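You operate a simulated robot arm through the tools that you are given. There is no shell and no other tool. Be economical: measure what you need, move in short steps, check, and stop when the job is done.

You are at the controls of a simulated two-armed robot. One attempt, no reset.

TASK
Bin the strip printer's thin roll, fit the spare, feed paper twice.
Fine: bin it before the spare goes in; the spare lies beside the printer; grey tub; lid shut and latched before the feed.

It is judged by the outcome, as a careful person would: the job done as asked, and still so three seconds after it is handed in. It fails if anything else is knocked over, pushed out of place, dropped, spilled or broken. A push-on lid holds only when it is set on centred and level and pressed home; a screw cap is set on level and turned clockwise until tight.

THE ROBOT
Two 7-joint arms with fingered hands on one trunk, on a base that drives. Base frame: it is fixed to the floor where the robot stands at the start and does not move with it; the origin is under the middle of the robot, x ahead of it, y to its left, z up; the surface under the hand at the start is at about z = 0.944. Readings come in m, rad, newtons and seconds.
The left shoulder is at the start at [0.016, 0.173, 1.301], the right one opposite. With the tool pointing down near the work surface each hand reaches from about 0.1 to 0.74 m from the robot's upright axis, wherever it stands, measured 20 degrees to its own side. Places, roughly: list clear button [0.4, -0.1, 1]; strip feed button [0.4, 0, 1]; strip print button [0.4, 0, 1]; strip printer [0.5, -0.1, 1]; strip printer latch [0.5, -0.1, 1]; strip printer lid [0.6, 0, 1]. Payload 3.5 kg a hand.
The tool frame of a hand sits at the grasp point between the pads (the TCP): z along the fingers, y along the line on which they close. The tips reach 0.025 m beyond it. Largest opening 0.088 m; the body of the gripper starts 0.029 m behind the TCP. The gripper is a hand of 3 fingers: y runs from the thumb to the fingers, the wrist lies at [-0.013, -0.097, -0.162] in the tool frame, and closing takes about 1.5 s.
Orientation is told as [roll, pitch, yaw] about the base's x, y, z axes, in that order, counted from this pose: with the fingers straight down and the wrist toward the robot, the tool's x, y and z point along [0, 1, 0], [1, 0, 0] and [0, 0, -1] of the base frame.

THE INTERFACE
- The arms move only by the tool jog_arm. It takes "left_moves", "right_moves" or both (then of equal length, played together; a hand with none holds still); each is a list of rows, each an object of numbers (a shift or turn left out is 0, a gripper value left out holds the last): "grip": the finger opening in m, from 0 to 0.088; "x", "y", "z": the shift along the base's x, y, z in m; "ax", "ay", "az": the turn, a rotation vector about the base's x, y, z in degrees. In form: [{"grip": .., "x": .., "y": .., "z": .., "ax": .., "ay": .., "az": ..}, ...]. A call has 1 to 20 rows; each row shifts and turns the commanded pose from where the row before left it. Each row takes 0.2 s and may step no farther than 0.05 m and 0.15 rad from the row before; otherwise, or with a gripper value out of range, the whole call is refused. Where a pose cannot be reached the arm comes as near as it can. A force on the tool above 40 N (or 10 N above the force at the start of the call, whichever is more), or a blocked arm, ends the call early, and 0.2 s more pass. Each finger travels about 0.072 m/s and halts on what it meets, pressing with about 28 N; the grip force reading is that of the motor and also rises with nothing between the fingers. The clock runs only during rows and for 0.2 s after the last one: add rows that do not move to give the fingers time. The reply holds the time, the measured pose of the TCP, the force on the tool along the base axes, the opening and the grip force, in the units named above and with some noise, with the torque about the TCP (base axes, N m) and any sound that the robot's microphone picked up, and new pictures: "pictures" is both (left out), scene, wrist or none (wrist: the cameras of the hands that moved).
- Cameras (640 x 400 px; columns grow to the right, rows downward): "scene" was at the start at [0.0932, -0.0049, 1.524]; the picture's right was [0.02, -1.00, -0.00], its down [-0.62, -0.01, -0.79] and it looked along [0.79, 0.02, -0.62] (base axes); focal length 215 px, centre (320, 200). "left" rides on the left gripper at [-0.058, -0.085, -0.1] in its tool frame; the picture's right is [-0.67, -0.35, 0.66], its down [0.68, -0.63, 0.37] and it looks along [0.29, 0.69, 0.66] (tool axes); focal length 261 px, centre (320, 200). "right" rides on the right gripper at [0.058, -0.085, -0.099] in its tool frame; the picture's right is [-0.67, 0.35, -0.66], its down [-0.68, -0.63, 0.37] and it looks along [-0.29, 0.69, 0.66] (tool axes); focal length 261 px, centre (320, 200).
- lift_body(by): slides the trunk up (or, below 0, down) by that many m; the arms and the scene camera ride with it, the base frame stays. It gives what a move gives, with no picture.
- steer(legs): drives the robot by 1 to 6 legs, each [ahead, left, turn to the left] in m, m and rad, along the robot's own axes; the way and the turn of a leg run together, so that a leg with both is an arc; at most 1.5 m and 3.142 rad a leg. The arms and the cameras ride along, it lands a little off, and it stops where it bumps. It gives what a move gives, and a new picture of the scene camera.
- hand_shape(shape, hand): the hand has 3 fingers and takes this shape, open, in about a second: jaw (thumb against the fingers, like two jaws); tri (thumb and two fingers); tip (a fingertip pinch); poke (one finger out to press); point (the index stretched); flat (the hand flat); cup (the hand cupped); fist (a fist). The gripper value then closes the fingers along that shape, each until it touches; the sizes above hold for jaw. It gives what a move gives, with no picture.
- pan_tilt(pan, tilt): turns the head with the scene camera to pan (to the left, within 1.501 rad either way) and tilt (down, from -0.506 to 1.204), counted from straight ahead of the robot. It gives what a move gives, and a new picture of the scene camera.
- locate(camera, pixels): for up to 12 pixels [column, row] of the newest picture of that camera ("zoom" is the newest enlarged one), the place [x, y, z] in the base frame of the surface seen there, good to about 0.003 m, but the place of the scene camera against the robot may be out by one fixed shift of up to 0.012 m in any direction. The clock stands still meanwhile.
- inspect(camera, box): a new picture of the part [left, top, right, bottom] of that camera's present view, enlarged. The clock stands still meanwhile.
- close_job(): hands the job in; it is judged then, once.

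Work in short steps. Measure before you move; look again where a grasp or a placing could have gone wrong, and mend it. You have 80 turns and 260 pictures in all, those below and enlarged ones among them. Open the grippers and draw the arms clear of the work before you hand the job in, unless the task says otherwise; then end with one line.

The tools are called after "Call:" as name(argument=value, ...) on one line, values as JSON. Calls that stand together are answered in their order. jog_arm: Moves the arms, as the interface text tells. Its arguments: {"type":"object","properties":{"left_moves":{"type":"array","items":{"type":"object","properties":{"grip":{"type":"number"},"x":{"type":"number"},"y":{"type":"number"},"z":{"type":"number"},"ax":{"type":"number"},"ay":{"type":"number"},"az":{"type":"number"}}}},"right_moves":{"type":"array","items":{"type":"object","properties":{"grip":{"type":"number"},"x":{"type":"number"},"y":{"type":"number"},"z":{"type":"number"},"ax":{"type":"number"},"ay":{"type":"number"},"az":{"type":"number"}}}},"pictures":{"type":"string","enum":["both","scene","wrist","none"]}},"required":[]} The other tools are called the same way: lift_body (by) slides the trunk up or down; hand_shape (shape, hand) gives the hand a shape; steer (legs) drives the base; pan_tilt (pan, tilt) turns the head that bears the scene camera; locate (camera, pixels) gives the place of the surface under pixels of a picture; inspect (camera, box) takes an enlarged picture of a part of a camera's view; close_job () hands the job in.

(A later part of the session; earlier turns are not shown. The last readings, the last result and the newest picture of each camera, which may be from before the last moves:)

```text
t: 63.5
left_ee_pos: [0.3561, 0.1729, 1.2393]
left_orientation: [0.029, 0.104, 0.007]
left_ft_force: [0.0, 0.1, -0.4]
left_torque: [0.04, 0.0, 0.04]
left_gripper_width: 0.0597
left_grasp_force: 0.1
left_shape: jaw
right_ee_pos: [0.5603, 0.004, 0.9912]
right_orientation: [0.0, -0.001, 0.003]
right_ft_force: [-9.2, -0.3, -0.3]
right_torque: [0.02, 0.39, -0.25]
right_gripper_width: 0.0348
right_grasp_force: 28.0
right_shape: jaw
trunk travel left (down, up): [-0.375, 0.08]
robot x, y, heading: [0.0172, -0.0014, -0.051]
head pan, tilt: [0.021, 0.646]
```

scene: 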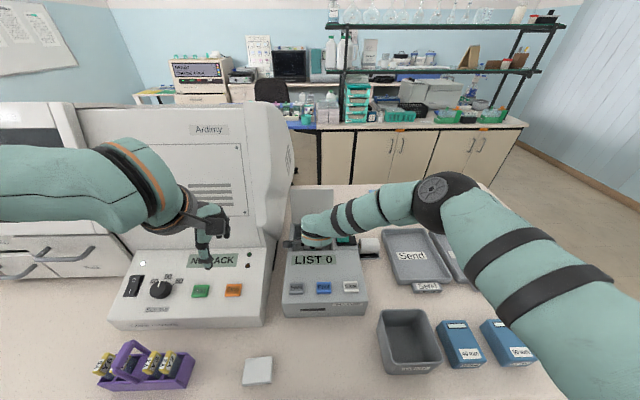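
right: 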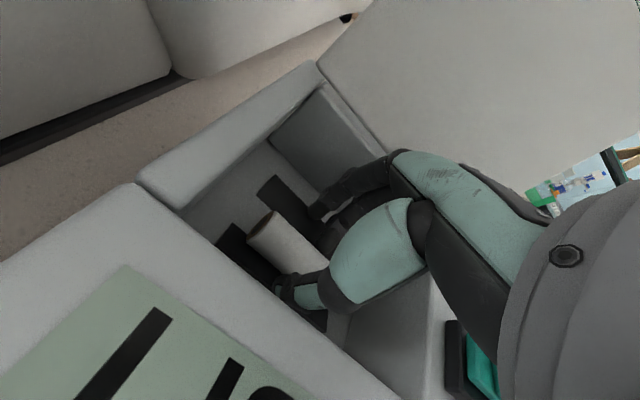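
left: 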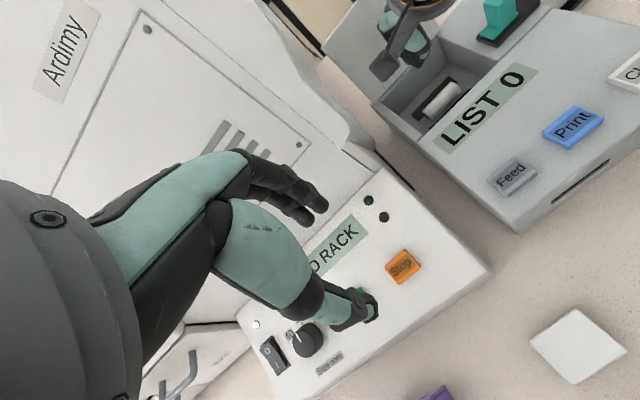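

It closed at 0.035, with the roll shifted slightly. I lift 20 mm and look whether it comes along.

Call:
jog_arm(right_moves=[{"z": 0.007}, {"z": 0.007}, {"z": 0.006}, {}, {}], pictures="wrist")

Call:
inspect(camera="right", box=[170, 140, 410, 340])

```text
t: 64.7
left_ee_pos: [0.357, 0.1707, 1.2392]
left_orientation: [0.029, 0.103, 0.008]
left_ft_force: [-0.1, -0.7, 0.2]
left_torque: [-0.04, -0.01, 0.02]
left_gripper_width: 0.0594
left_grasp_force: 0.0
left_shape: jaw
right_ee_pos: [0.5618, 0.0067, 1.0105]
right_orientation: [0.001, -0.002, 0.004]
right_ft_force: [0.3, 0.8, 0.9]
right_torque: [-0.03, 0.0, 0.0]
right_gripper_width: 0.0273
right_grasp_force: 28.0
right_shape: jaw
trunk travel left (down, up): [-0.375, 0.08]
robot x, y, heading: [0.0135, -0.0055, -0.051]
head pan, tilt: [0.021, 0.646]
```

right: 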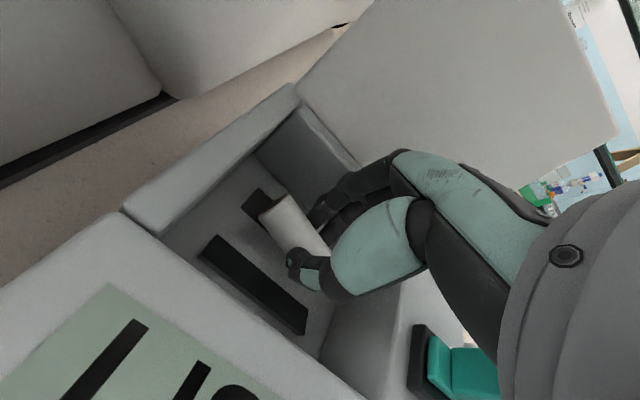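

```text
2.00 times, centred on (290, 240) of right
```

zoom: 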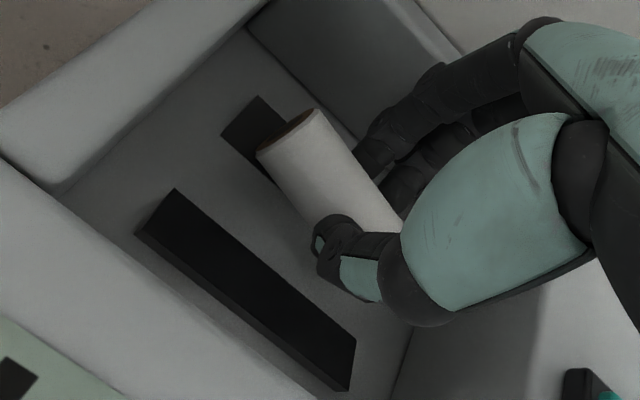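

The roll is held (0.027). I lift it clear and measure the tub in the scene picture.

Call:
jog_arm(right_moves=[{"z": 0.04}, {"z": 0.04}, {"z": 0.04}, {"z": 0.03, "y": -0.02}, {"y": -0.04, "x": -0.02}, {"y": -0.04, "x": -0.02}, {}])

Call:
locate(camera="scene", pixels=[[381, 312], [428, 309], [440, 360], [389, 372], [408, 350], [402, 325]])

```text
t: 66.3
left_ee_pos: [0.3569, 0.1723, 1.2386]
left_orientation: [0.03, 0.103, 0.007]
left_ft_force: [-0.9, 0.0, 0.4]
left_torque: [0.05, 0.0, -0.01]
left_gripper_width: 0.0596
left_grasp_force: 0.0
left_shape: jaw
right_ee_pos: [0.5229, -0.0949, 1.1621]
right_orientation: [0.0, 0.002, 0.003]
right_ft_force: [0.5, 0.0, -0.3]
right_torque: [-0.02, 0.0, -0.01]
right_gripper_width: 0.0273
right_grasp_force: 27.8
right_shape: jaw
trunk travel left (down, up): [-0.375, 0.08]
robot x, y, heading: [0.0154, -0.0038, -0.053]
head pan, tilt: [0.021, 0.646]
```

scene: 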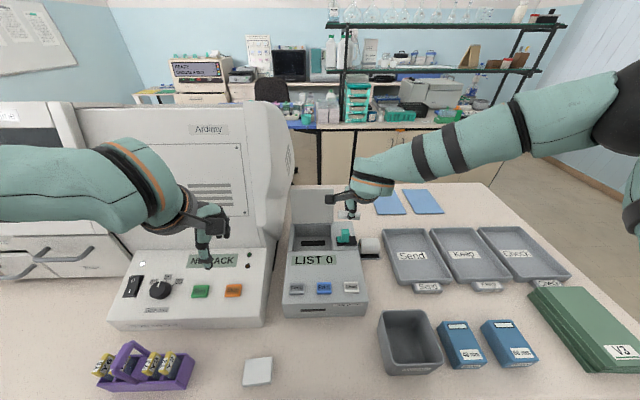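
right: 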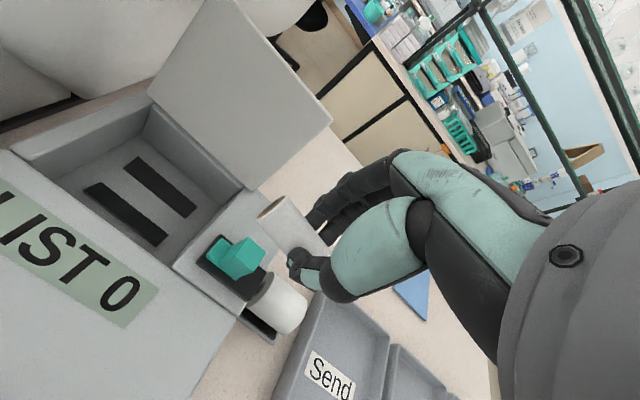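

```text
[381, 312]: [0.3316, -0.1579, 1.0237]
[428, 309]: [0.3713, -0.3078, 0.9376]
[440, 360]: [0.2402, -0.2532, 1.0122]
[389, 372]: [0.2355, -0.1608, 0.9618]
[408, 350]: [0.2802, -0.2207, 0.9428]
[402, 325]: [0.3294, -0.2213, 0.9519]
```

The tub centre is about (0.286, −0.206), with its rim at 1.015. I carry the roll over it and look.

Call:
jog_arm(right_moves=[{"x": -0.0393, "y": -0.0187}, {"x": -0.0393, "y": -0.0187}, {"x": -0.0393, "y": -0.0187}, {"x": -0.0393, "y": -0.0187}, {"x": -0.0393, "y": -0.0187}, {"x": -0.0393, "y": -0.0187}, {"z": -0.03}, {}])

```text
t: 68.1
left_ee_pos: [0.3566, 0.1711, 1.2391]
left_orientation: [0.031, 0.103, 0.006]
left_ft_force: [-0.5, 0.4, 0.6]
left_torque: [0.0, -0.01, 0.01]
left_gripper_width: 0.0598
left_grasp_force: 0.0
left_shape: jaw
right_ee_pos: [0.3661, -0.1704, 1.1322]
right_orientation: [0.0, 0.0, 0.003]
right_ft_force: [0.0, 0.8, -0.3]
right_torque: [0.05, -0.02, 0.0]
right_gripper_width: 0.0216
right_grasp_force: 27.9
right_shape: jaw
right hand out of reach, approached as far as the arm can: row 5, 6
trunk travel left (down, up): [-0.375, 0.08]
robot x, y, heading: [0.0132, -0.0032, -0.051]
head pan, tilt: [0.021, 0.646]
```

scene: 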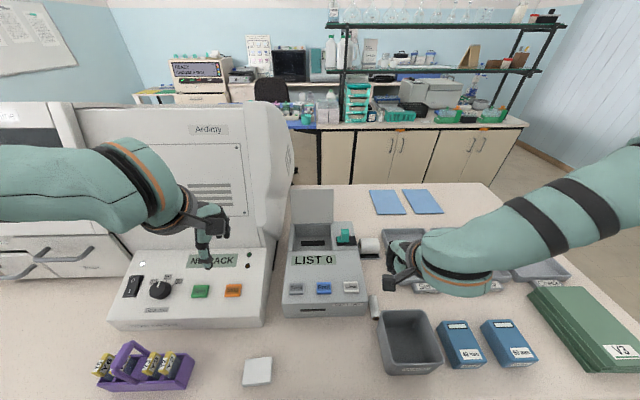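
right: 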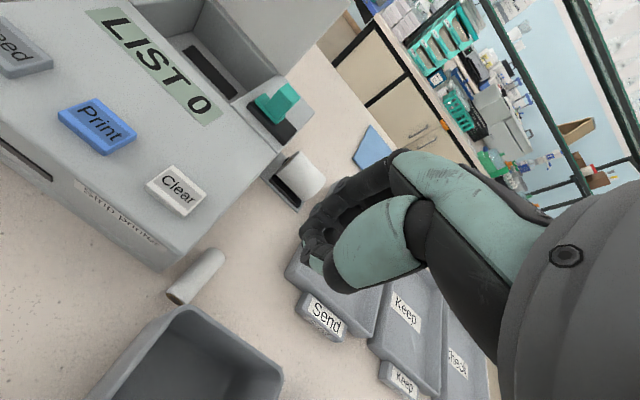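

The roll slipped out and now lies on the table between printer and tub, around (200,275) in the right picture. I measure it so I can pick it up again.

Call:
locate(camera="right", pixels=[[215, 255], [195, 278], [175, 297], [185, 305], [210, 250], [190, 320], [280, 375], [95, 395], [220, 345]])

Call:
inspect(camera="scene", box=[340, 260, 460, 380])

```text
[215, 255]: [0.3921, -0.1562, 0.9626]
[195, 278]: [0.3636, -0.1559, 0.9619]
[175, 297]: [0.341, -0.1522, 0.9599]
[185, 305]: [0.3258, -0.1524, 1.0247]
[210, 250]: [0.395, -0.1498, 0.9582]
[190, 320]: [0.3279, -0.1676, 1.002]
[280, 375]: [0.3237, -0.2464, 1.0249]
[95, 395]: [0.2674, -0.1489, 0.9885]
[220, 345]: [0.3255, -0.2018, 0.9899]
```

```text
3.33 times, centred on (400, 320) of scene
```

zoom: 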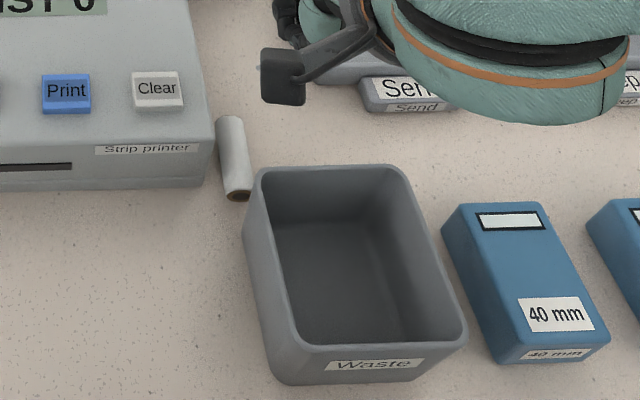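

The roll lies along x from about 0.337 to 0.395 at y≈−0.154, close to the printer and the tub corner. Tub positions are also too near the robot, so I back the base up 0.09 m and straighten its heading.

Call:
jog_arm(right_moves=[{"z": 0.03, "grip": 0.06}, {"z": 0.03, "y": -0.03}, {"y": -0.03}, {}], pictures="none")

Call:
steer(legs=[[-0.09, 0.0, 0.05]])

Call:
inspect(camera="scene", box=[320, 230, 480, 370])

```text
t: 69.1
left_ee_pos: [0.3584, 0.1712, 1.2379]
left_orientation: [0.03, 0.104, 0.007]
left_ft_force: [-0.1, 0.2, -0.5]
left_torque: [0.04, 0.01, -0.01]
left_gripper_width: 0.0598
left_grasp_force: 0.0
left_shape: jaw
right_ee_pos: [0.3658, -0.2282, 1.1921]
right_orientation: [0.001, 0.003, 0.004]
right_ft_force: [0.0, -0.9, -0.5]
right_torque: [0.01, 0.0, -0.01]
right_gripper_width: 0.0597
right_grasp_force: 0.0
right_shape: jaw
trunk travel left (down, up): [-0.375, 0.08]
robot x, y, heading: [0.0158, -0.0033, -0.046]
head pan, tilt: [0.021, 0.646]
```

```text
t: 70.2
left_ee_pos: [0.2642, 0.1889, 1.2379]
left_orientation: [0.03, 0.108, 0.059]
left_ft_force: [0.5, 0.7, 0.3]
left_torque: [-0.02, 0.04, 0.03]
left_gripper_width: 0.0597
left_grasp_force: 0.1
left_shape: jaw
right_ee_pos: [0.291, -0.2107, 1.1905]
right_orientation: [0.002, 0.005, 0.053]
right_ft_force: [-0.3, 0.5, -0.3]
right_torque: [0.05, 0.02, -0.01]
right_gripper_width: 0.0596
right_grasp_force: 0.1
right_shape: jaw
trunk travel left (down, up): [-0.375, 0.08]
robot x, y, heading: [-0.0725, -0.0013, 0.0]
head pan, tilt: [0.021, 0.646]
```

scene: 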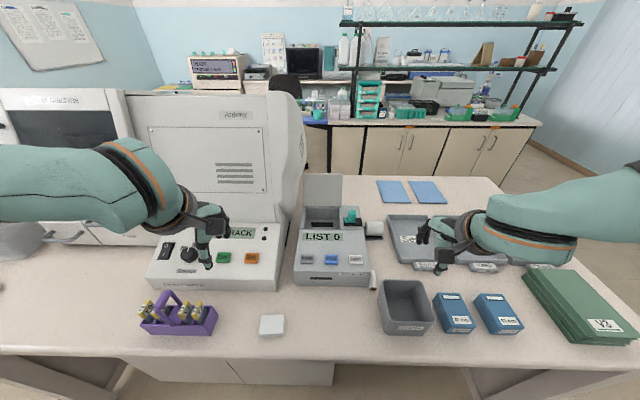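

```text
2.86 times, centred on (400, 300) of scene
```

zoom: 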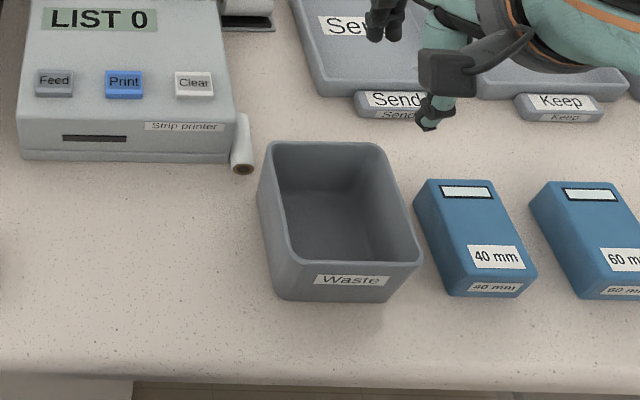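

The roll's near end now shows beside the tub corner. I measure the roll end, tub wall and printer side together.

Call:
locate(camera="zoom", pixels=[[243, 168], [240, 140], [233, 160], [252, 165], [262, 180], [272, 145], [250, 185], [226, 150], [232, 130], [222, 158], [262, 215], [270, 262]])

Call:
locate(camera="scene", pixels=[[380, 283], [424, 282], [433, 320], [390, 322], [405, 300], [408, 322]])

```text
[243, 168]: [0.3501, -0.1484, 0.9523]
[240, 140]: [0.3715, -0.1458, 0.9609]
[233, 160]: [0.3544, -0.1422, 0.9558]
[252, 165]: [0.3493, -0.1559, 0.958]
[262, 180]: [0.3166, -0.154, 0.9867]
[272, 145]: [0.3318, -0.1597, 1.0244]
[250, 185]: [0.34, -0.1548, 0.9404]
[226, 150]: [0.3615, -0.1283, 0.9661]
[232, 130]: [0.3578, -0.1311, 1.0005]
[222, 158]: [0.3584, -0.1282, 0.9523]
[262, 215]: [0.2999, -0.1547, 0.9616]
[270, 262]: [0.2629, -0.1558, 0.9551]
```

```text
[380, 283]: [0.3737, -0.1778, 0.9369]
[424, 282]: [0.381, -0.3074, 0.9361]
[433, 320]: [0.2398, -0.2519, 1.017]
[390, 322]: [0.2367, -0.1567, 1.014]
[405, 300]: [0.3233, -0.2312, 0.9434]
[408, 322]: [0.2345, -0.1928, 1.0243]
```

There is a gap of about 14 mm between the roll and the printer side, so a pinch along y is possible if the hand can yaw 90°. I test the yaw range now, above the roll.

Call:
jog_arm(right_moves=[{"x": 0.04, "y": 0.02, "az": 8}, {"x": 0.04, "y": 0.02, "az": 8}, {"az": 8.2}, {"az": 8.2}, {"az": 8.2}, {"az": 8.2}, {"az": 8.2}, {"az": 8.2}, {"az": 8.2}, {"az": 8.2}, {"az": 6}, {}])

```text
t: 72.8
left_ee_pos: [0.26, 0.19, 1.2393]
left_orientation: [0.029, 0.104, 0.057]
left_ft_force: [-0.3, 0.2, 0.6]
left_torque: [0.0, 0.05, 0.04]
left_gripper_width: 0.0598
left_grasp_force: 0.1
left_shape: jaw
right_ee_pos: [0.3432, -0.1712, 1.1929]
right_orientation: [0.002, -0.031, 0.824]
right_ft_force: [0.2, -0.3, -0.3]
right_torque: [0.0, -0.02, 0.01]
right_gripper_width: 0.0595
right_grasp_force: 0.1
right_shape: jaw
right hand out of reach, approached as far as the arm can: row 6, 7, 8, 9, 10, 11
trunk travel left (down, up): [-0.375, 0.08]
robot x, y, heading: [-0.0738, -0.0021, -0.001]
head pan, tilt: [0.021, 0.646]
```

scene: 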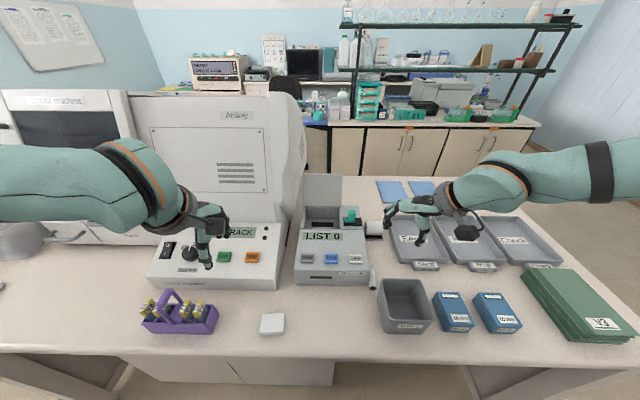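
right: 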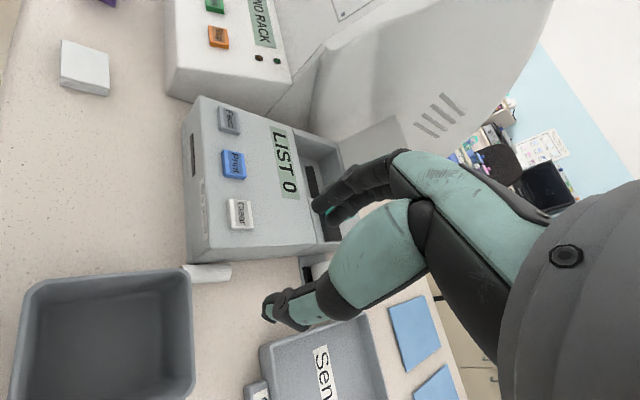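

Yaw stops at 47°. Turning the base left by about 0.6 rad would make up the rest, so I do that (the hands are at z≥1.19, clear of everything).

Call:
steer(legs=[[0.0, 0.0, 0.6]])

```text
t: 74.8
left_ee_pos: [0.0941, 0.3436, 1.2386]
left_orientation: [0.03, 0.103, 0.652]
left_ft_force: [0.2, 0.0, 0.0]
left_torque: [0.0, 0.02, -0.01]
left_gripper_width: 0.0594
left_grasp_force: 0.0
left_shape: jaw
right_ee_pos: [0.3666, 0.089, 1.1919]
right_orientation: [0.005, -0.033, 1.42]
right_ft_force: [-0.3, 0.1, 0.0]
right_torque: [0.03, 0.01, 0.01]
right_gripper_width: 0.0598
right_grasp_force: 0.1
right_shape: jaw
trunk travel left (down, up): [-0.375, 0.08]
robot x, y, heading: [-0.0766, -0.0032, 0.595]
head pan, tilt: [0.021, 0.646]
```

scene: 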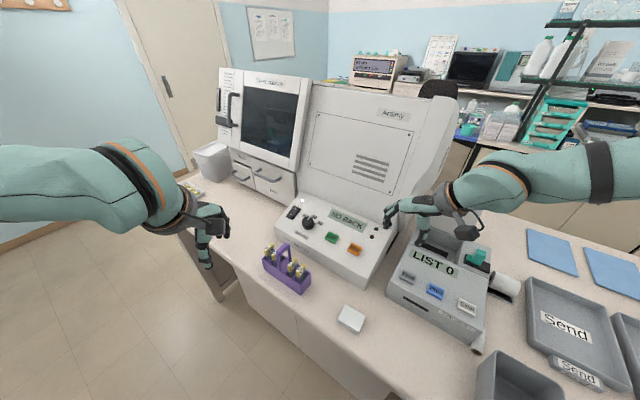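

The turn went cleanly and the hand's yaw is now 81°. I move it back over the roll and look.

Call:
jog_arm(right_moves=[{"y": -0.045}, {"y": -0.048}, {"y": -0.048}, {"y": -0.048}, {"y": -0.049}, {"z": -0.04}, {"z": -0.03, "az": 4}, {}], pictures="wrist")

```text
t: 76.6
left_ee_pos: [0.0935, 0.3442, 1.239]
left_orientation: [0.029, 0.102, 0.65]
left_ft_force: [0.0, 0.3, 0.1]
left_torque: [0.01, -0.02, 0.01]
left_gripper_width: 0.0599
left_grasp_force: 0.1
left_shape: jaw
right_ee_pos: [0.3131, -0.0086, 1.1044]
right_orientation: [0.004, -0.032, 1.489]
right_ft_force: [-0.5, 0.0, 0.5]
right_torque: [0.04, 0.0, -0.01]
right_gripper_width: 0.06
right_grasp_force: 0.1
right_shape: jaw
right hand out of reach, approached as far as the arm can: row 1, 2, 3, 4, 5
trunk travel left (down, up): [-0.375, 0.08]
robot x, y, heading: [-0.071, -0.0006, 0.598]
head pan, tilt: [0.021, 0.646]
```

right: 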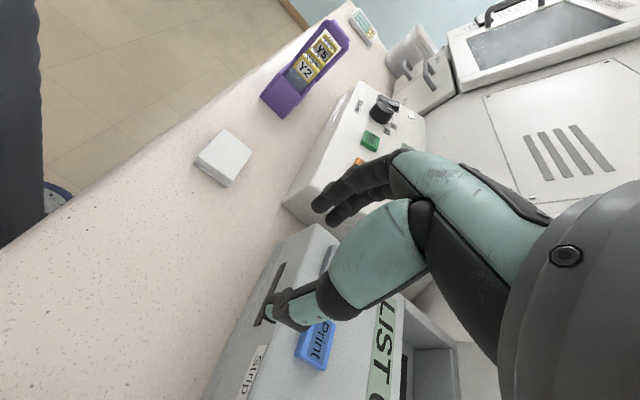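

The yaw limit is measured from the radial direction, so turning does not help. Instead I can grip the roll by its ends along x at a small negative yaw, which keeps the thumb off the tub and the fingers off the printer. I turn the base back first.

Call:
jog_arm(right_moves=[{"z": 0.045}, {"z": 0.045}, {}], pictures="none")

Call:
steer(legs=[[0.0, 0.0, -0.6]])

Call:
jog_arm(right_moves=[{"az": -8}, {"az": -8, "y": -0.01}, {"az": -8, "x": 0.02}, {"az": -8, "x": 0.02}, {"az": -8, "x": 0.02}, {"az": -8}, {"grip": 0.088}, {}])

```text
t: 77.4
left_ee_pos: [0.0955, 0.3429, 1.2396]
left_orientation: [0.029, 0.105, 0.651]
left_ft_force: [0.0, 0.3, -0.4]
left_torque: [0.0, 0.03, 0.01]
left_gripper_width: 0.06
left_grasp_force: 0.1
left_shape: jaw
right_ee_pos: [0.299, 0.0063, 1.1833]
right_orientation: [0.003, -0.031, 1.485]
right_ft_force: [0.2, 0.8, -0.6]
right_torque: [0.04, -0.04, -0.02]
right_gripper_width: 0.0598
right_grasp_force: 0.1
right_shape: jaw
right hand out of reach, approached as far as the arm can: row 2
trunk travel left (down, up): [-0.375, 0.08]
robot x, y, heading: [-0.0733, -0.0, 0.593]
head pan, tilt: [0.021, 0.646]
```

```text
t: 79.5
left_ee_pos: [0.2601, 0.1876, 1.2394]
left_orientation: [0.029, 0.103, 0.049]
left_ft_force: [0.3, 0.0, -0.2]
left_torque: [0.02, 0.03, 0.0]
left_gripper_width: 0.0597
left_grasp_force: 0.1
left_shape: jaw
right_ee_pos: [0.2378, -0.2047, 1.1842]
right_orientation: [0.002, -0.031, 0.887]
right_ft_force: [1.2, -0.4, -0.1]
right_torque: [0.0, 0.02, 0.0]
right_gripper_width: 0.0597
right_grasp_force: 0.1
right_shape: jaw
trunk travel left (down, up): [-0.375, 0.08]
robot x, y, heading: [-0.0752, -0.0001, -0.007]
head pan, tilt: [0.021, 0.646]
```

scene: 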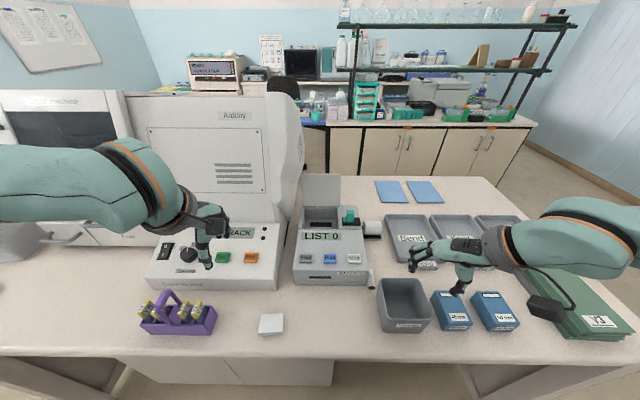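

```text
t: 81.3
left_ee_pos: [0.2615, 0.1875, 1.2379]
left_orientation: [0.03, 0.101, 0.048]
left_ft_force: [-1.0, -1.2, 0.0]
left_torque: [0.02, 0.0, -0.01]
left_gripper_width: 0.0598
left_grasp_force: 0.0
left_shape: jaw
right_ee_pos: [0.3181, -0.2171, 1.1942]
right_orientation: [0.002, -0.031, 0.047]
right_ft_force: [0.1, -0.1, -0.2]
right_torque: [0.0, -0.02, 0.0]
right_gripper_width: 0.0874
right_grasp_force: 0.0
right_shape: jaw
right hand out of reach, approached as far as the arm can: row 1, 2
trunk travel left (down, up): [-0.375, 0.08]
robot x, y, heading: [-0.0785, -0.0056, -0.003]
head pan, tilt: [0.021, 0.646]
```

scene: 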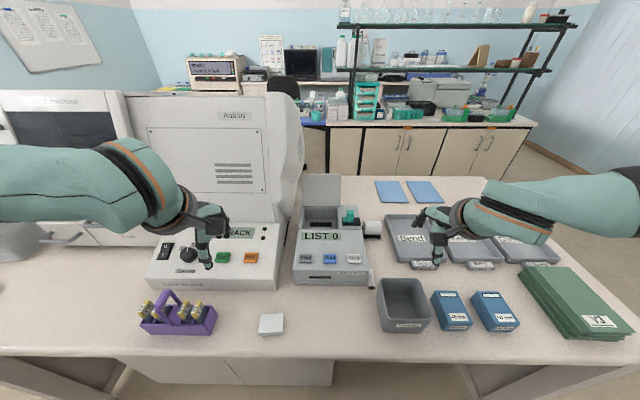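
right: 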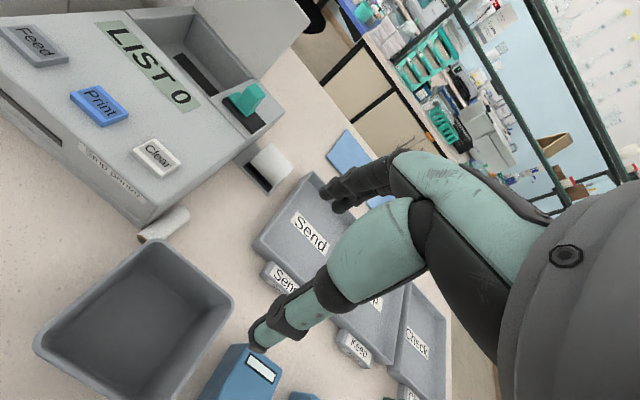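

I zoom on the roll in the right picture around (165,225).

Call:
inspect(camera="right", box=[90, 180, 250, 300])

Call:
locate(camera="zoom", pixels=[[250, 180], [300, 165], [370, 125], [350, 150], [225, 200], [210, 235], [250, 210], [300, 195], [400, 130], [200, 170], [390, 110], [240, 150]])

```text
3.33 times, centred on (170, 240) of right
```

zoom: 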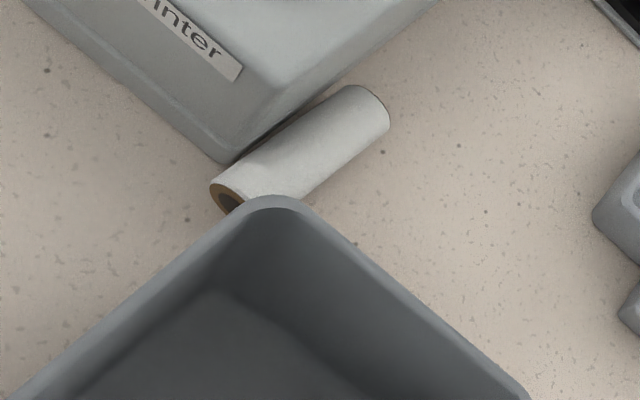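

```text
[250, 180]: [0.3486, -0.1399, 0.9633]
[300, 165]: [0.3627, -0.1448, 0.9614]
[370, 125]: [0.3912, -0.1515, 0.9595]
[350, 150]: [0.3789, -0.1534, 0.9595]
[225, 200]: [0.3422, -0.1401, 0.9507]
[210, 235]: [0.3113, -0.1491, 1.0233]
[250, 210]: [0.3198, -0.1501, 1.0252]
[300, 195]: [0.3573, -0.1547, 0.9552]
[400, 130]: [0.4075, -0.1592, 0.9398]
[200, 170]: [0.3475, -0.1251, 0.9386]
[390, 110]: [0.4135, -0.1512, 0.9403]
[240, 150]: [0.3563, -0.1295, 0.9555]
```

The roll's axis runs from (0.342, −0.142) to (0.397, −0.154), which is yaw −12°. I align the hand above it with an 0.08 opening, leaning slightly away from the printer.

Call:
jog_arm(right_moves=[{"x": 0.0265, "y": 0.0325, "az": -7.5, "ay": 0.9, "grip": 0.08}, {"x": 0.0265, "y": 0.0325, "az": -7, "ay": 0.9}, {"z": -0.045, "ax": 5}, {"z": -0.045, "ax": 5}, {"z": -0.035}, {}, {}])

```text
t: 82.9
left_ee_pos: [0.2605, 0.1871, 1.2396]
left_orientation: [0.032, 0.103, 0.048]
left_ft_force: [0.2, -0.6, -0.5]
left_torque: [-0.02, 0.04, 0.01]
left_gripper_width: 0.0597
left_grasp_force: 0.1
left_shape: jaw
right_ee_pos: [0.3697, -0.1521, 1.0675]
right_orientation: [0.171, 0.034, -0.202]
right_ft_force: [0.3, -0.4, 0.3]
right_torque: [0.02, 0.0, -0.01]
right_gripper_width: 0.0804
right_grasp_force: 0.0
right_shape: jaw
trunk travel left (down, up): [-0.375, 0.08]
robot x, y, heading: [-0.0697, -0.0001, -0.004]
head pan, tilt: [0.021, 0.646]
```

scene: 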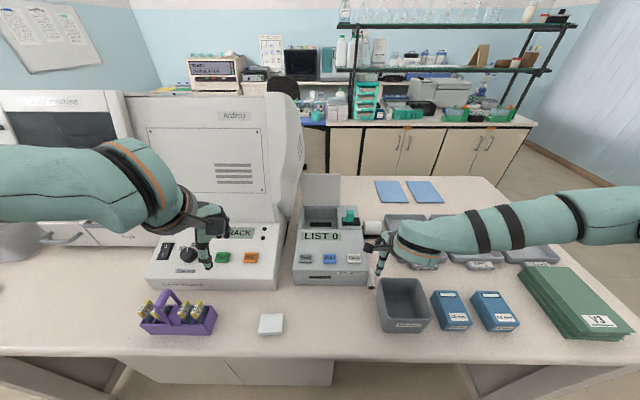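
right: 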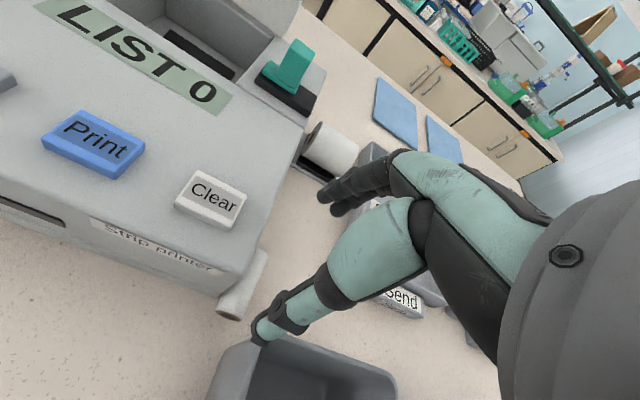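

I check the thumb tip against the tub corner and the roll ends.

Call:
locate(camera="right", pixels=[[262, 335], [255, 330], [228, 300], [250, 265], [264, 255], [258, 285], [330, 205], [240, 350], [252, 345]])

Call:
inspect(camera="right", box=[180, 230, 360, 370])

```text
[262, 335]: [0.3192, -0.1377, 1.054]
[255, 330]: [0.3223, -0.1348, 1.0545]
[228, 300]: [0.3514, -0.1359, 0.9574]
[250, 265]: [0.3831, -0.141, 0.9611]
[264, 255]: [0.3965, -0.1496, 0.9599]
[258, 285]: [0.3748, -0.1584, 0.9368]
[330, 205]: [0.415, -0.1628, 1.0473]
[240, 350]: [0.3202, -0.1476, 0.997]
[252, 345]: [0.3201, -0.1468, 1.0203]
```

```text
2.86 times, centred on (270, 300) of right
```

zoom: 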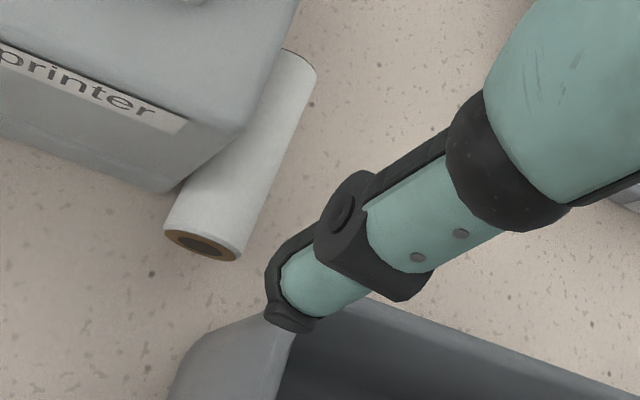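

The thumb is a bit near the tub corner. I shift slightly, narrow the opening to 0.07, and descend slowly.

Call:
jog_arm(right_moves=[{"x": 0.0025, "y": 0.004, "grip": 0.07}, {}, {"z": -0.025}, {"z": -0.02}, {"z": -0.015}, {"z": -0.01}, {"z": -0.01}, {"z": -0.007}, {}], pictures="wrist")

```text
t: 84.9
left_ee_pos: [0.2597, 0.187, 1.2401]
left_orientation: [0.03, 0.104, 0.047]
left_ft_force: [-0.1, -0.3, -0.1]
left_torque: [-0.01, -0.01, 0.01]
left_gripper_width: 0.0599
left_grasp_force: 0.0
left_shape: jaw
right_ee_pos: [0.3758, -0.1551, 0.992]
right_orientation: [0.168, 0.036, -0.204]
right_ft_force: [0.4, 0.2, 0.4]
right_torque: [-0.01, 0.01, -0.01]
right_gripper_width: 0.0701
right_grasp_force: 0.1
right_shape: jaw
right hand out of reach, approached as far as the arm can: row 7, 8
trunk travel left (down, up): [-0.375, 0.08]
robot x, y, heading: [-0.0703, -0.0035, -0.008]
head pan, tilt: [0.021, 0.646]
```

right: 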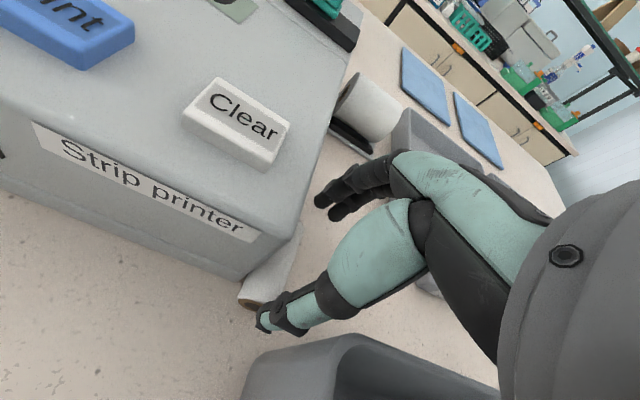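

The arm is at its low limit here (z 0.992). I raise the hand, lower the trunk 0.08, then continue.

Call:
jog_arm(right_moves=[{"z": 0.045}, {"z": 0.045}, {}], pictures="none")

Call:
lift_body(by=-0.08)

```text
t: 85.7
left_ee_pos: [0.2607, 0.1878, 1.2392]
left_orientation: [0.028, 0.104, 0.049]
left_ft_force: [0.0, -0.2, 0.1]
left_torque: [0.01, 0.04, -0.03]
left_gripper_width: 0.0597
left_grasp_force: 0.0
left_shape: jaw
right_ee_pos: [0.3783, -0.1545, 1.0819]
right_orientation: [0.17, 0.036, -0.202]
right_ft_force: [-0.2, 0.0, 0.1]
right_torque: [0.02, -0.01, -0.03]
right_gripper_width: 0.0702
right_grasp_force: 0.0
right_shape: jaw
trunk travel left (down, up): [-0.375, 0.08]
robot x, y, heading: [-0.0721, -0.0013, -0.002]
head pan, tilt: [0.021, 0.646]
```

```text
t: 86.8
left_ee_pos: [0.2653, 0.1875, 1.1518]
left_orientation: [0.031, 0.125, 0.051]
left_ft_force: [0.3, 0.4, -0.6]
left_torque: [-0.02, -0.02, 0.0]
left_gripper_width: 0.0596
left_grasp_force: 0.0
left_shape: jaw
right_ee_pos: [0.3759, -0.1549, 1.0012]
right_orientation: [0.17, 0.035, -0.203]
right_ft_force: [0.1, 0.3, 1.0]
right_torque: [0.01, 0.02, 0.0]
right_gripper_width: 0.0699
right_grasp_force: 0.1
right_shape: jaw
trunk travel left (down, up): [-0.295, 0.16]
robot x, y, heading: [-0.0738, 0.0034, -0.009]
head pan, tilt: [0.021, 0.646]
```

The hand is now at z 1.001. I correct x and y and look before the last descent.

Call:
jog_arm(right_moves=[{"x": -0.004, "y": 0.006}, {}], pictures="wrist")

Call:
inspect(camera="right", box=[200, 180, 380, 350])

Call:
locate(camera="right", pixels=[[255, 295], [262, 320], [325, 200], [265, 280], [290, 250]])

```text
t: 87.5
left_ee_pos: [0.2659, 0.1878, 1.1513]
left_orientation: [0.031, 0.125, 0.05]
left_ft_force: [-0.5, -0.3, -1.0]
left_torque: [-0.02, -0.02, -0.02]
left_gripper_width: 0.0598
left_grasp_force: 0.1
left_shape: jaw
right_ee_pos: [0.3719, -0.1488, 1.0029]
right_orientation: [0.17, 0.035, -0.202]
right_ft_force: [-0.9, 0.2, -0.7]
right_torque: [0.02, -0.04, 0.01]
right_gripper_width: 0.0703
right_grasp_force: 0.2
right_shape: jaw
trunk travel left (down, up): [-0.295, 0.16]
robot x, y, heading: [-0.07, 0.0011, -0.006]
head pan, tilt: [0.021, 0.646]
```

right: 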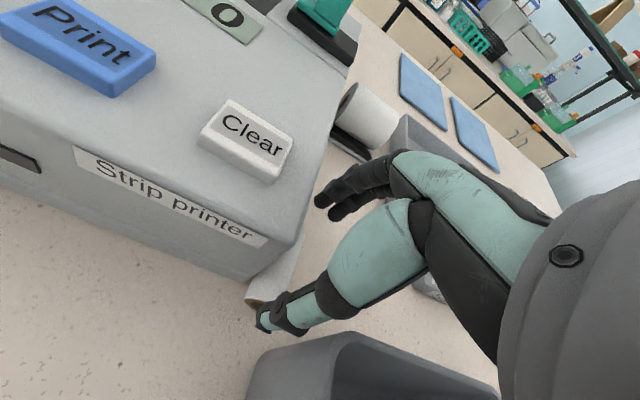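

```text
2.35 times, centred on (290, 265) of right
```

zoom: 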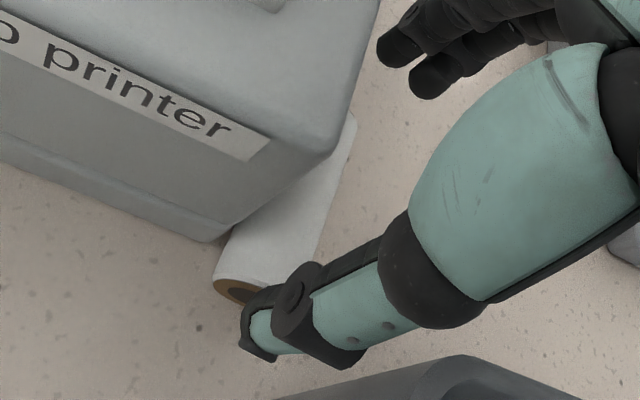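

```text
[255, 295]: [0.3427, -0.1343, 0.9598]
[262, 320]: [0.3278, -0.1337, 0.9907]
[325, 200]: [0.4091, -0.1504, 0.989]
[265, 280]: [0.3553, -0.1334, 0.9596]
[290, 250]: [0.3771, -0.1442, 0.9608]
```

The thumb lies just in front of the near end and the fingers are beyond the far end. I descend 25 mm and close.

Call:
jog_arm(right_moves=[{"z": -0.009}, {"z": -0.008}, {"z": -0.008}, {"grip": 0.0}, {}, {}, {}, {}], pictures="wrist")

```text
t: 89.2
left_ee_pos: [0.2655, 0.1861, 1.1512]
left_orientation: [0.031, 0.126, 0.05]
left_ft_force: [0.6, 0.1, 0.0]
left_torque: [0.01, 0.01, -0.04]
left_gripper_width: 0.0599
left_grasp_force: 0.0
left_shape: jaw
right_ee_pos: [0.3717, -0.1496, 0.9773]
right_orientation: [0.171, 0.035, -0.202]
right_ft_force: [-0.6, -1.4, 0.7]
right_torque: [-0.03, 0.02, 0.04]
right_gripper_width: 0.0375
right_grasp_force: 28.0
right_shape: jaw
trunk travel left (down, up): [-0.295, 0.16]
robot x, y, heading: [-0.0765, -0.0003, -0.01]
head pan, tilt: [0.021, 0.646]
```

right: 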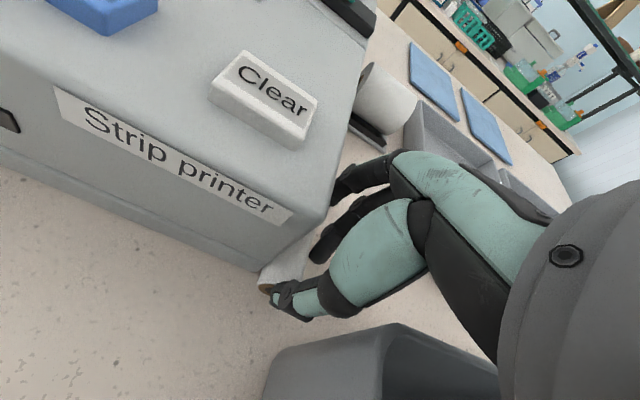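

The opening is 0.0375, less than the roll's length, so the pinch may be skewed. I zoom in.

Call:
inspect(camera="right", box=[230, 140, 430, 330])

Call:
inspect(camera="scene", box=[330, 200, 430, 310])

```text
2.11 times, centred on (330, 235) of right
```

zoom: 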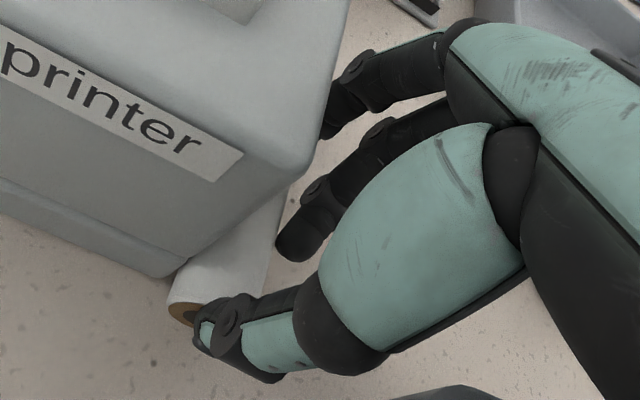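

```text
3.64 times, centred on (380, 255) of scene
```

zoom: 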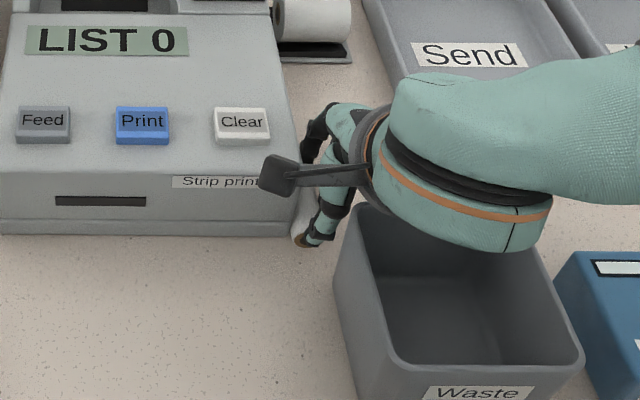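

One finger appears to press the far end and the other passes beside the roll. I try a gentle 20 mm lift, moving slightly away from the printer.

Call:
jog_arm(right_moves=[{"z": 0.005}, {"z": 0.005}, {"z": 0.005, "y": -0.002}, {"z": 0.005, "y": -0.002}, {}, {}], pictures="wrist")

Call:
inspect(camera="right", box=[230, 140, 430, 330])

```text
t: 90.7
left_ee_pos: [0.2661, 0.1875, 1.1511]
left_orientation: [0.031, 0.125, 0.048]
left_ft_force: [0.1, 0.3, -0.5]
left_torque: [0.02, 0.02, 0.0]
left_gripper_width: 0.0596
left_grasp_force: 0.0
left_shape: jaw
right_ee_pos: [0.3721, -0.153, 0.9958]
right_orientation: [0.17, 0.034, -0.202]
right_ft_force: [0.5, -0.6, 0.0]
right_torque: [0.0, -0.01, 0.02]
right_gripper_width: 0.0369
right_grasp_force: 27.3
right_shape: jaw
trunk travel left (down, up): [-0.295, 0.16]
robot x, y, heading: [-0.0706, -0.0016, -0.006]
head pan, tilt: [0.021, 0.646]
```

right: 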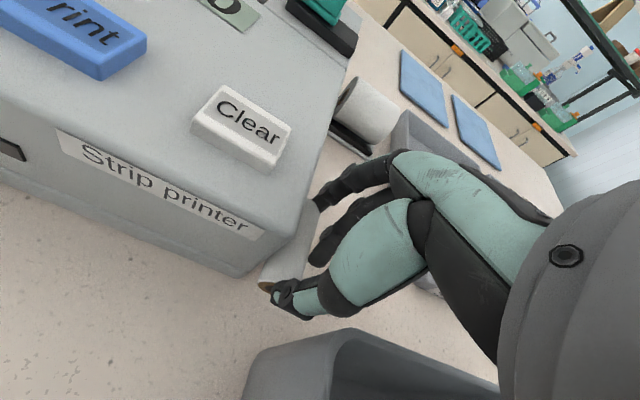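

```text
2.11 times, centred on (330, 235) of right
```

zoom: 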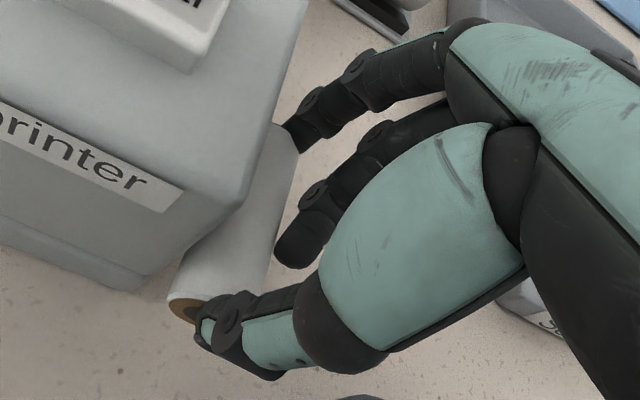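

The roll came up, held end to end by thumb and index. I raise it slowly, straight up past the tub rim.

Call:
jog_arm(right_moves=[{"z": 0.008}, {"z": 0.01}, {"z": 0.012}, {"z": 0.012}, {"z": 0.012}, {"z": 0.012}, {"z": 0.01}, {"z": 0.006}, {}], pictures="wrist")

```text
t: 92.7
left_ee_pos: [0.2651, 0.1868, 1.1516]
left_orientation: [0.029, 0.126, 0.049]
left_ft_force: [0.0, -0.3, -0.1]
left_torque: [0.01, 0.01, -0.03]
left_gripper_width: 0.0596
left_grasp_force: 0.1
left_shape: jaw
right_ee_pos: [0.3728, -0.1535, 1.0796]
right_orientation: [0.171, 0.035, -0.202]
right_ft_force: [0.4, -0.5, -0.1]
right_torque: [-0.01, 0.0, 0.0]
right_gripper_width: 0.0367
right_grasp_force: 28.4
right_shape: jaw
trunk travel left (down, up): [-0.295, 0.16]
robot x, y, heading: [-0.0733, -0.0005, -0.003]
head pan, tilt: [0.021, 0.646]
```

right: 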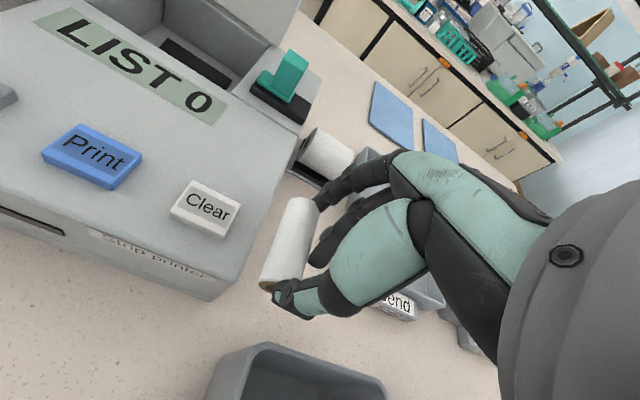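

Held well. I carry it slowly over the tub.

Call:
jog_arm(right_moves=[{"x": -0.008, "y": -0.005}, {"x": -0.014, "y": -0.01}, {"x": -0.016, "y": -0.012}, {"x": -0.016, "y": -0.012}, {"x": -0.014, "y": -0.011}, {"x": -0.01, "y": -0.006}, {}])

```text
t: 94.2
left_ee_pos: [0.2655, 0.1878, 1.1524]
left_orientation: [0.03, 0.127, 0.047]
left_ft_force: [-0.7, -0.3, 1.0]
left_torque: [-0.01, 0.0, 0.02]
left_gripper_width: 0.0597
left_grasp_force: 0.0
left_shape: jaw
right_ee_pos: [0.3101, -0.197, 1.0789]
right_orientation: [0.169, 0.033, -0.201]
right_ft_force: [0.2, 0.4, -0.2]
right_torque: [-0.01, -0.04, -0.01]
right_gripper_width: 0.0365
right_grasp_force: 28.1
right_shape: jaw
right hand out of reach, approached as far as the arm can: row 5, 6
trunk travel left (down, up): [-0.295, 0.16]
robot x, y, heading: [-0.0737, -0.0024, -0.007]
head pan, tilt: [0.021, 0.646]
```

scene: 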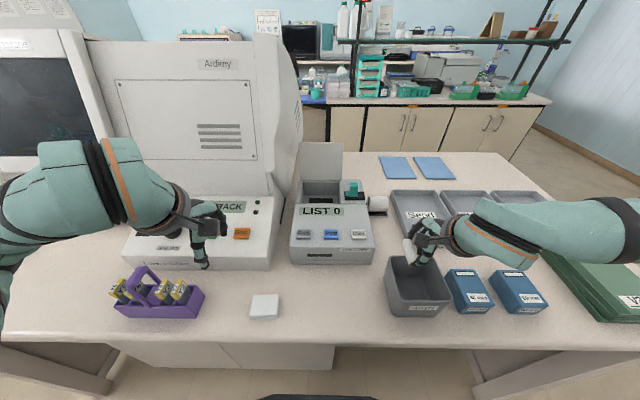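
right: 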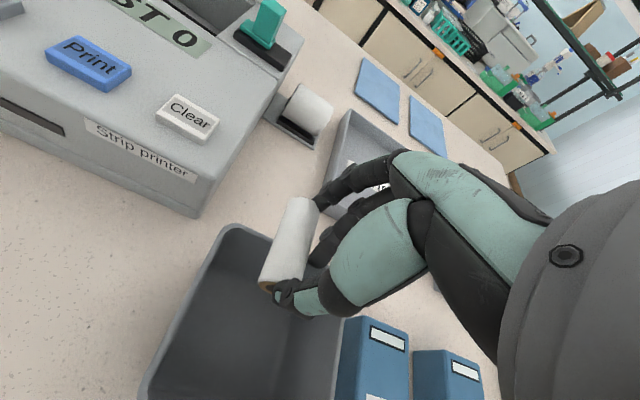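

The arm is at its near limit, so I need about 30 mm more toward the robot. I drive the base back 0.03 m with the hand riding along.

Call:
steer(legs=[[-0.032, 0.0, 0.0]])

Call:
jog_arm(right_moves=[{"y": -0.004}], pictures="wrist")

Call:
locate(camera="right", pixels=[[288, 245], [268, 285], [305, 200], [225, 240], [180, 330], [330, 340], [210, 300]])

```text
t: 95.1
left_ee_pos: [0.2412, 0.1872, 1.1492]
left_orientation: [0.033, 0.131, 0.049]
left_ft_force: [-0.1, -0.1, -0.2]
left_torque: [-0.01, 0.05, -0.01]
left_gripper_width: 0.0598
left_grasp_force: 0.1
left_shape: jaw
right_ee_pos: [0.2842, -0.1976, 1.0769]
right_orientation: [0.168, 0.043, -0.203]
right_ft_force: [0.4, -0.2, -0.2]
right_torque: [-0.04, 0.06, 0.0]
right_gripper_width: 0.0364
right_grasp_force: 28.0
right_shape: jaw
trunk travel left (down, up): [-0.295, 0.16]
robot x, y, heading: [-0.1037, -0.0014, -0.01]
head pan, tilt: [0.021, 0.646]
```

scene: 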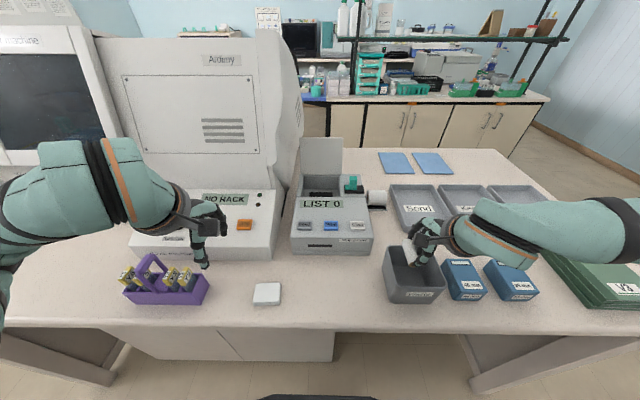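

```text
t: 95.5
left_ee_pos: [0.2341, 0.187, 1.152]
left_orientation: [0.031, 0.125, 0.05]
left_ft_force: [0.3, 0.6, 0.6]
left_torque: [0.03, 0.0, 0.0]
left_gripper_width: 0.0597
left_grasp_force: 0.1
left_shape: jaw
right_ee_pos: [0.2797, -0.2015, 1.0781]
right_orientation: [0.171, 0.037, -0.201]
right_ft_force: [0.0, 0.2, -0.3]
right_torque: [0.01, 0.0, 0.0]
right_gripper_width: 0.0364
right_grasp_force: 27.8
right_shape: jaw
trunk travel left (down, up): [-0.295, 0.16]
robot x, y, heading: [-0.1046, -0.0023, -0.007]
head pan, tilt: [0.021, 0.646]
```

right: 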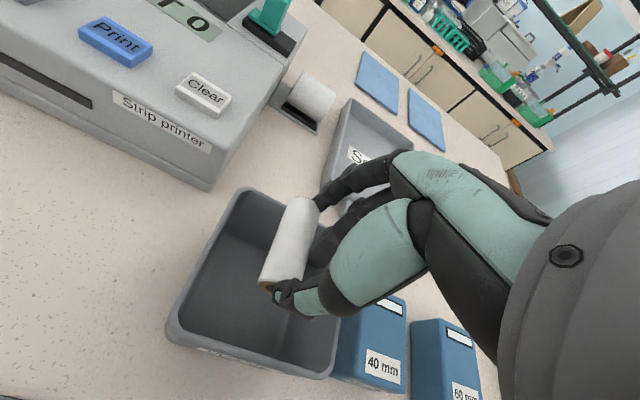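

```text
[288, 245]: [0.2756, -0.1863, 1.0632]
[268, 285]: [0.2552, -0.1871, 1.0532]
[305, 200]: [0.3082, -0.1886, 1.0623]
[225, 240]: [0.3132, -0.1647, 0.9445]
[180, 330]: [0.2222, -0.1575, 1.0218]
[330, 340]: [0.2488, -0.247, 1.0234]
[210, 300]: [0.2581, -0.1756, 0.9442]
```

The roll centre (0.28, −0.19) is inside the tub outline. I lower it 55 mm and release gently.

Call:
jog_arm(right_moves=[{"z": -0.01, "y": -0.005}, {"z": -0.012, "y": -0.004}, {"z": -0.012}, {"z": -0.012}, {"z": -0.009}, {}, {"grip": 0.05}, {"grip": 0.06}, {}, {}], pictures="wrist")

```text
t: 97.7
left_ee_pos: [0.2338, 0.1874, 1.1514]
left_orientation: [0.03, 0.126, 0.048]
left_ft_force: [-0.2, -0.3, -0.7]
left_torque: [-0.01, -0.01, 0.02]
left_gripper_width: 0.0596
left_grasp_force: 0.0
left_shape: jaw
right_ee_pos: [0.2793, -0.2096, 1.0232]
right_orientation: [0.168, 0.034, -0.203]
right_ft_force: [0.2, -0.2, 0.2]
right_torque: [0.0, 0.0, -0.03]
right_gripper_width: 0.0598
right_grasp_force: 0.0
right_shape: jaw
trunk travel left (down, up): [-0.295, 0.16]
robot x, y, heading: [-0.1051, -0.0011, -0.008]
head pan, tilt: [0.021, 0.646]
```

right: 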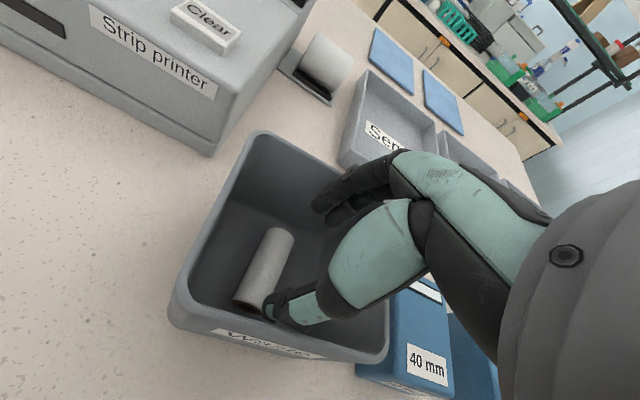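

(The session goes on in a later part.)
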